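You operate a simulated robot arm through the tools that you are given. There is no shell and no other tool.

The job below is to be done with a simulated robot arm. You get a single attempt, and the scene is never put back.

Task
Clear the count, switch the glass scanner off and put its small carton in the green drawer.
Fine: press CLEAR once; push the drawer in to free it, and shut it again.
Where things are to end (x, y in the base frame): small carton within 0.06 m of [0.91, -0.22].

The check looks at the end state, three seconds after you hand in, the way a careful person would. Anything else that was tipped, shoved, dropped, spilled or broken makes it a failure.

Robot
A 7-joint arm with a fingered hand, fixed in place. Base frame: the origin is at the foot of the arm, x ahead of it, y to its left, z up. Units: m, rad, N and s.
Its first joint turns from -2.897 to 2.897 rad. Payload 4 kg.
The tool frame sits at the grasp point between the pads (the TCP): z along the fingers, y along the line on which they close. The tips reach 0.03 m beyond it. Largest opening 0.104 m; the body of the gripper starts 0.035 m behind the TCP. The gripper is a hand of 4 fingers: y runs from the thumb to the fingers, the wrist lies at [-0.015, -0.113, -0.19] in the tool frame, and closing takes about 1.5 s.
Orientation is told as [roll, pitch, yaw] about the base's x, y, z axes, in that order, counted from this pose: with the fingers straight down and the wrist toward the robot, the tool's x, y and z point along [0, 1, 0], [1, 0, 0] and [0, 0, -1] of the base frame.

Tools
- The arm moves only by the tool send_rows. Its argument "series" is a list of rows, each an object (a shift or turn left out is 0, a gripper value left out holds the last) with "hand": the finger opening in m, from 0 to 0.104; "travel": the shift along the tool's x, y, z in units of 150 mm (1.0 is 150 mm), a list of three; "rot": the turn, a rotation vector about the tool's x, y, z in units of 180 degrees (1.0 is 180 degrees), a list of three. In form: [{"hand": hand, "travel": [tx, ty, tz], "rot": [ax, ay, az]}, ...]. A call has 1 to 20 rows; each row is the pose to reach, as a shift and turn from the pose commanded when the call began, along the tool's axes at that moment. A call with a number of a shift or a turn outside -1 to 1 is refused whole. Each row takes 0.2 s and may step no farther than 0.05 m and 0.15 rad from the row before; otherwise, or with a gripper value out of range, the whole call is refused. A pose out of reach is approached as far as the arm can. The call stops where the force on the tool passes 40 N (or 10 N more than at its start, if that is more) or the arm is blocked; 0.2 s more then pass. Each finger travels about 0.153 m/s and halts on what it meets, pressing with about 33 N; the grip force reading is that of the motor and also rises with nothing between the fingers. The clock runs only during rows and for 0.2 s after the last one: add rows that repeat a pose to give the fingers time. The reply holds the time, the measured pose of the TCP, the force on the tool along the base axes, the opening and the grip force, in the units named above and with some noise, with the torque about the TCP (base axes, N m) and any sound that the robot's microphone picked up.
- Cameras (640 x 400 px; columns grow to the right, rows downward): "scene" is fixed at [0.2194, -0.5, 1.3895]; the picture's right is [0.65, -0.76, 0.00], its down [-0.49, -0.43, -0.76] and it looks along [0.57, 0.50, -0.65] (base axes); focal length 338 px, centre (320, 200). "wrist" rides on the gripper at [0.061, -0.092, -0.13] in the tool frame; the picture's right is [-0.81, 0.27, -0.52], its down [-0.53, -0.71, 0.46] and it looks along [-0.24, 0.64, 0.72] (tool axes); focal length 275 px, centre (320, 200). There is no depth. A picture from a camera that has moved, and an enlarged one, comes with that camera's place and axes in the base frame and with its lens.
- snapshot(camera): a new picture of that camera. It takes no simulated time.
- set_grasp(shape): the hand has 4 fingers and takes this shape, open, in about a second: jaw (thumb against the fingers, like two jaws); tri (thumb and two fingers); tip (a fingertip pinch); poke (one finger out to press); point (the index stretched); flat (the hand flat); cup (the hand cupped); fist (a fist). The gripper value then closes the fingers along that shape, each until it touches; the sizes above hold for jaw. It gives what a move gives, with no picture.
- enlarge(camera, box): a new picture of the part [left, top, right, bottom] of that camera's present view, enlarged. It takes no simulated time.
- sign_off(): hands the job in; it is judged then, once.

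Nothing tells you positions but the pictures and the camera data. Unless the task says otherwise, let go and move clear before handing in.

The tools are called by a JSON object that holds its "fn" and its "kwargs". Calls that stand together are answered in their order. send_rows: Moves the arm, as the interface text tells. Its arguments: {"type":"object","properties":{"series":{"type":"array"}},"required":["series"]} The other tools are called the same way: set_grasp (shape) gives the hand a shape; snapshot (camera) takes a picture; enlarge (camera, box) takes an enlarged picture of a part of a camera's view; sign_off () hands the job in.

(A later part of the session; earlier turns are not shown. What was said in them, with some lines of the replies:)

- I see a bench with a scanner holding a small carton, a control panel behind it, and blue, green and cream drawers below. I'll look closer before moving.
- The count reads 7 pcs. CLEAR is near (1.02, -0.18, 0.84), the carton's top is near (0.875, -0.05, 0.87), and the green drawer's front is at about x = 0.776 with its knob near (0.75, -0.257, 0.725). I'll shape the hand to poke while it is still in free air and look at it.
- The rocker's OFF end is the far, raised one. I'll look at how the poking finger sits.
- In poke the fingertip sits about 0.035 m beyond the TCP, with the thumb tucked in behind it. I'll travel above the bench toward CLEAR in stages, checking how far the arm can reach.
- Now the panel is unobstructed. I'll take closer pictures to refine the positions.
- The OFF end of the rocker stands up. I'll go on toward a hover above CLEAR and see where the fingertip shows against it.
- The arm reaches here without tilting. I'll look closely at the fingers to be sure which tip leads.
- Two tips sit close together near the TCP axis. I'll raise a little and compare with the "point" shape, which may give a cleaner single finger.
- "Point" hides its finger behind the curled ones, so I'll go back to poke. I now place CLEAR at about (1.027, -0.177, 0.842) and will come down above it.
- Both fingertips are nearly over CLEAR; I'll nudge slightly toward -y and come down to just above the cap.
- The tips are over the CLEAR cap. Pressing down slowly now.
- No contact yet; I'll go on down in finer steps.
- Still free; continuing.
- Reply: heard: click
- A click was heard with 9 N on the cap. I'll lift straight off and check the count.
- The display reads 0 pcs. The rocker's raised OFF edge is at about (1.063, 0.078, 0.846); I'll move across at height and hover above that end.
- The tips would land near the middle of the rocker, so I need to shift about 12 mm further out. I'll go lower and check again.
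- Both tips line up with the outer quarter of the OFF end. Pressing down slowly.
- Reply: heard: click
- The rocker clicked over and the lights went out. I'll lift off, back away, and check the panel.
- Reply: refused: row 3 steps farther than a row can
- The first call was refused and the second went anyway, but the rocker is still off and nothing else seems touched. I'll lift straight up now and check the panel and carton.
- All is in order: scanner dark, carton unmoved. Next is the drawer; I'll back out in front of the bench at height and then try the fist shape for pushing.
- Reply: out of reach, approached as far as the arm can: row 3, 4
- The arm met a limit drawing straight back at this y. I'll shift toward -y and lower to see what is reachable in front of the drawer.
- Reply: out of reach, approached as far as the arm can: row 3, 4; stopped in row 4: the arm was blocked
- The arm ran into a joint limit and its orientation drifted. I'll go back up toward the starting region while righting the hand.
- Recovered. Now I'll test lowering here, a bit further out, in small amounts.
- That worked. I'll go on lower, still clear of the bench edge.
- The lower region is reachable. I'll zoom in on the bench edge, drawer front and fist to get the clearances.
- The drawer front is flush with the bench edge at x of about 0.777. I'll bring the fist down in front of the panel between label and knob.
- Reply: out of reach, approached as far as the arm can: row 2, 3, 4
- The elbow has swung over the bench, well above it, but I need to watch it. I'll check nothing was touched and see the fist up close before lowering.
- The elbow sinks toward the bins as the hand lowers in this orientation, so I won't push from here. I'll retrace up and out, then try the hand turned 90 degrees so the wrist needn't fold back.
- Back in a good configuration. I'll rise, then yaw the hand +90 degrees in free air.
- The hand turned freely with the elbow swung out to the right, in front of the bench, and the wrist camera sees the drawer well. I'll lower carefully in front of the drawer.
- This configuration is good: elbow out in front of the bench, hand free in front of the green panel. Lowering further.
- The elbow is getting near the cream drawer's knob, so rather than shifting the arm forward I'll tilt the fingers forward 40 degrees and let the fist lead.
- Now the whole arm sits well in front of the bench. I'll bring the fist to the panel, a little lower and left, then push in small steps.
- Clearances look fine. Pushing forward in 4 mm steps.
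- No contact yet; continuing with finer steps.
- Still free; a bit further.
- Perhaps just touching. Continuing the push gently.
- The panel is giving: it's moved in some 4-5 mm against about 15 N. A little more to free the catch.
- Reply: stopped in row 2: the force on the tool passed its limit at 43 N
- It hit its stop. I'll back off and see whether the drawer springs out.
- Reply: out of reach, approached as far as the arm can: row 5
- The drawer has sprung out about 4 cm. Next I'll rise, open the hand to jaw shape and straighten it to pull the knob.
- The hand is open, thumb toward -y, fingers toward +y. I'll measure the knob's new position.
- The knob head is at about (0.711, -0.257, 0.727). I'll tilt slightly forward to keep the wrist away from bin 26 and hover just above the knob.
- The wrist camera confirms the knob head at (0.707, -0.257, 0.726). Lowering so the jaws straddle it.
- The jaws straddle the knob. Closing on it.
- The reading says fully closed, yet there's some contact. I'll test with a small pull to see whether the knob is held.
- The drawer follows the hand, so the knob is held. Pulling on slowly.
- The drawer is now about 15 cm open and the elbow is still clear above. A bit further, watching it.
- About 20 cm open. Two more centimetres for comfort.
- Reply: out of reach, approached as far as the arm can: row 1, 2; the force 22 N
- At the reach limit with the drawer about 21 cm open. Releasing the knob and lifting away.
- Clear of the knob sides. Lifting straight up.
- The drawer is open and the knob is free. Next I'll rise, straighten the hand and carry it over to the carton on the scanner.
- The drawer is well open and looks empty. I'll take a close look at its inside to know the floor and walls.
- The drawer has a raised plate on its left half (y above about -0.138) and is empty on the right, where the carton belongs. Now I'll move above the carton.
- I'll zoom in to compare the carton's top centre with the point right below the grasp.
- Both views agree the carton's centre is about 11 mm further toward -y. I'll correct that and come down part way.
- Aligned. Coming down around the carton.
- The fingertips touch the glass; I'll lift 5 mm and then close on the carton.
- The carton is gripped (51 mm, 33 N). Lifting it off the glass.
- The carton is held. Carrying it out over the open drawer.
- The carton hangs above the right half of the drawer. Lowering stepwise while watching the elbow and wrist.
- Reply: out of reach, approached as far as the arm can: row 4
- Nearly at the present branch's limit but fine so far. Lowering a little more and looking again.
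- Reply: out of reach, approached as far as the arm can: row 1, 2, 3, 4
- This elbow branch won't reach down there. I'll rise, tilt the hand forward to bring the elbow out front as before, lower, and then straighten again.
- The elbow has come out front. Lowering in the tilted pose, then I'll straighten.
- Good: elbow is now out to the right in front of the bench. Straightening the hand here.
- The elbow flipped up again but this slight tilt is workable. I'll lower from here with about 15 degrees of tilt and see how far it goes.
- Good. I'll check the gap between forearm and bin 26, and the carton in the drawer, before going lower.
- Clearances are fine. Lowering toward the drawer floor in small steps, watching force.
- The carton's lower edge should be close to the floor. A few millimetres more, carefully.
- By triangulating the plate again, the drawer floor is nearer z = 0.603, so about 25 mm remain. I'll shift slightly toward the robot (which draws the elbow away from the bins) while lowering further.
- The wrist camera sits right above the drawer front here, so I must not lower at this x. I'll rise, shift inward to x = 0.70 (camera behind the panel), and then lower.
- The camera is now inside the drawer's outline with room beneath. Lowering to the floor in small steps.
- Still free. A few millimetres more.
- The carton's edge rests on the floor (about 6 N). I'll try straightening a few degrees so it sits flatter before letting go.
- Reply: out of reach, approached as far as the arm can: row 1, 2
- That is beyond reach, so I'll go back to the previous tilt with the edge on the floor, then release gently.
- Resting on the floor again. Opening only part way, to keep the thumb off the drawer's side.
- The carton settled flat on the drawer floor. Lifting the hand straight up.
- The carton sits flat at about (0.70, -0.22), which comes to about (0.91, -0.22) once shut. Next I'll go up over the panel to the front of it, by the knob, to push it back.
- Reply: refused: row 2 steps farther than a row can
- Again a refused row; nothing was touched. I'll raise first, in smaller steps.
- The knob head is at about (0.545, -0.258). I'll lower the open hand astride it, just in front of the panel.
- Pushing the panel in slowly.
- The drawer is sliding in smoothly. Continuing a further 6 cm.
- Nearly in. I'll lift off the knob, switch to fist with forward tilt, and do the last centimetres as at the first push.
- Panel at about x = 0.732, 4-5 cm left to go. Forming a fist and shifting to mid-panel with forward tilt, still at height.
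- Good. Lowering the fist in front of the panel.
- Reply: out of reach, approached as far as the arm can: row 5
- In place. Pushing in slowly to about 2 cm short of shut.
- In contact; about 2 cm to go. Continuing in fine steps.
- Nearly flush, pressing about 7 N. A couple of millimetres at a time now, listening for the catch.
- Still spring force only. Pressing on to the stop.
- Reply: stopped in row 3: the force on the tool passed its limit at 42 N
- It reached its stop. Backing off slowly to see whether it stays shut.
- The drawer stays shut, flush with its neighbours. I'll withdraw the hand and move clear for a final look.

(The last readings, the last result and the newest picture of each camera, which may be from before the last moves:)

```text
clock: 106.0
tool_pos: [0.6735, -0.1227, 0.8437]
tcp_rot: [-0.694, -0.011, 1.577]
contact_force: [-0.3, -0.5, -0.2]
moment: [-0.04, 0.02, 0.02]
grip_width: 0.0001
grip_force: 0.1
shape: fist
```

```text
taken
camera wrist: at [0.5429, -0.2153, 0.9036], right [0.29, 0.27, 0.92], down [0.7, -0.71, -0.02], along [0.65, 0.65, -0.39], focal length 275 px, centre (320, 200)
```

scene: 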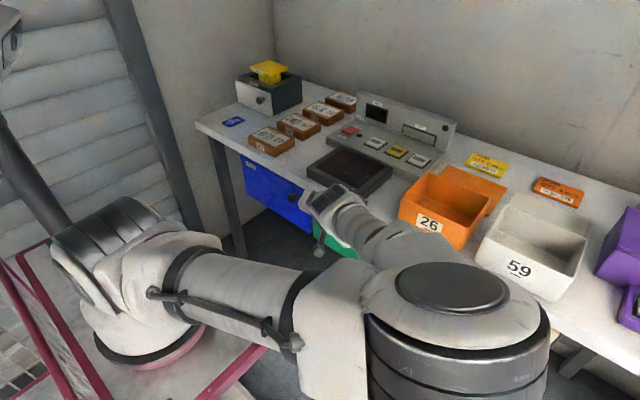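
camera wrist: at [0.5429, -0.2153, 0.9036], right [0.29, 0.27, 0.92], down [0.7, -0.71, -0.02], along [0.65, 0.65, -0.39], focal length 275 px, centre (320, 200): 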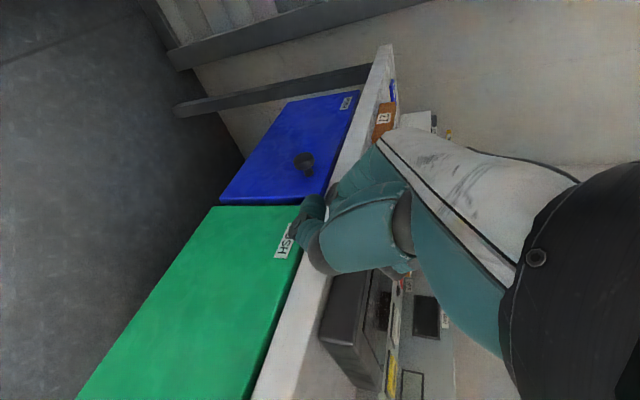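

Everything looks in place. I'll go higher and straighten the hand for an unobstructed final check.

{"fn": "send_rows", "kwargs": {"series": [{"travel": [-0.16, 0, -0.19]}, {"travel": [-0.32, 0, -0.38]}, {"travel": [-0.48, 0, -0.57]}, {"travel": [-0.64, 0, -0.76]}, {"travel": [-0.8, 0, -0.95]}]}}

{"fn": "send_rows", "kwargs": {"series": [{"rot": [0, 0.045, 0]}, {"rot": [0, 0.09, 0]}, {"rot": [0, 0.135, 0]}, {"rot": [0, 0.18, 0]}, {"rot": [0, 0.222, 0]}]}}

{"fn": "snapshot", "kwargs": {"camera": "scene"}}

{"fn": "snapshot", "kwargs": {"camera": "wrist"}}

{"fn": "enlarge", "kwargs": {"camera": "scene", "box": [230, 90, 480, 300]}}

```text
clock: 107.2
tool_pos: [0.6754, -0.125, 1.0292]
tcp_rot: [-0.694, -0.011, 1.575]
contact_force: [-0.7, 0.1, 1.1]
moment: [-0.05, 0.02, 0.02]
grip_width: 0.0
grip_force: 0.1
shape: fist
```

```text
clock: 108.4
tool_pos: [0.6755, -0.126, 1.0287]
tcp_rot: [0.003, -0.009, 1.576]
contact_force: [-0.4, 0.3, 0.2]
moment: [-0.02, 0.01, 0.02]
grip_width: 0.0
grip_force: 0.1
shape: fist
```

```text
taken
```

scene: 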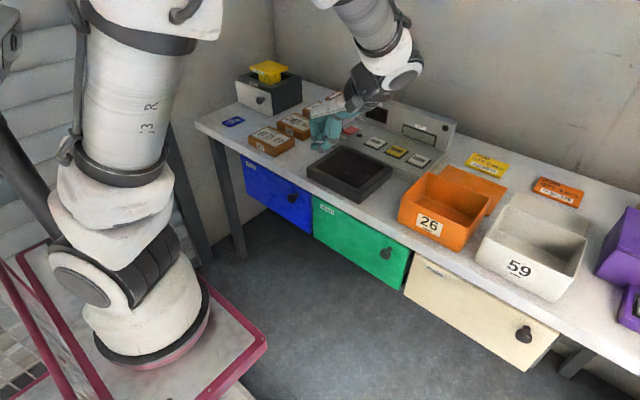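

```text
taken
camera wrist: at [0.6152, -0.2177, 1.1588], right [0.81, 0.28, 0.52], down [0.54, -0.71, -0.46], along [0.24, 0.65, -0.72], focal length 275 px, centre (320, 200)
```

wrist: 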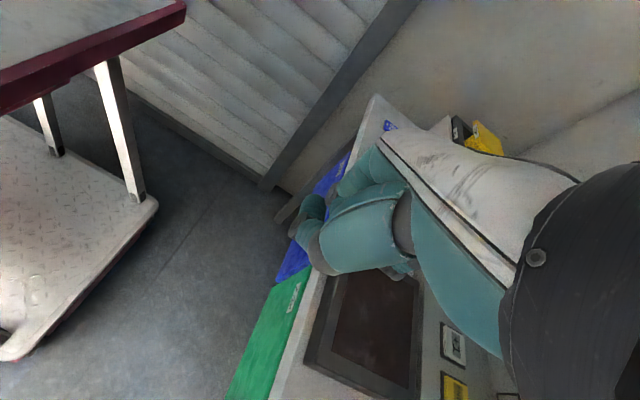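

```text
1.90 times, centred on (355, 195) of scene
camera zoom: at [0.2194, -0.5, 1.3895], right [0.65, -0.76, 0.0], down [-0.49, -0.43, -0.76], along [0.57, 0.5, -0.65], focal length 644 px, centre (253, 210)
```

zoom: 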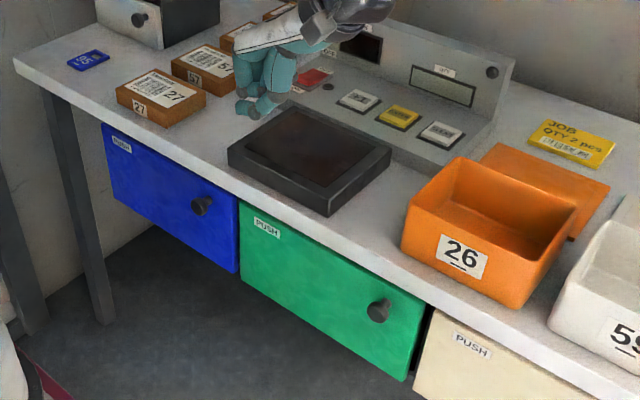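

The count was cleared (it read 0 pcs before power-off), the scanner and its displays are dark, the carton is in the green drawer, and the drawer is shut flush. Nothing else looks moved and the hand is clear, so I'm handing in.

{"fn": "sign_off", "kwargs": {}}

```text
The job is handed in.
```

The job is handed in. I cleared the count, switched the glass scanner off and put the small carton (62) in the green drawer, which is shut.

- **Count:** I pressed CLEAR once, with a click, and the display showed 0 pcs. It went blank when I switched the power off.
- **Scanner:** I pressed the rocker to OFF. Its light, the laser line and both displays went dark.
- **Carton:** It was standing flat on the drawer floor at about (0.70, -0.22) with the drawer open. By my estimate that puts it at about (0.90 to 0.92, -0.22) with the drawer shut. I couldn't see it after closing.
- **Drawer:** I pushed it in to free it, pulled it open by the knob and pushed it back to its stop. It stayed shut and flush with the drawers beside it when I let go. I heard no click from its catch, either on opening or on closing.

Twice a call was refused and the next one ran anyway. The first time, the hand moved back across the rocker area lower than I meant; the second time, it moved sideways inside the open drawer lower than planned. The rocker stayed off, and the pictures afterwards show nothing else moved. In the final pictures the hand is clear of the bench, and the bins, boxes and other drawers are where they started.
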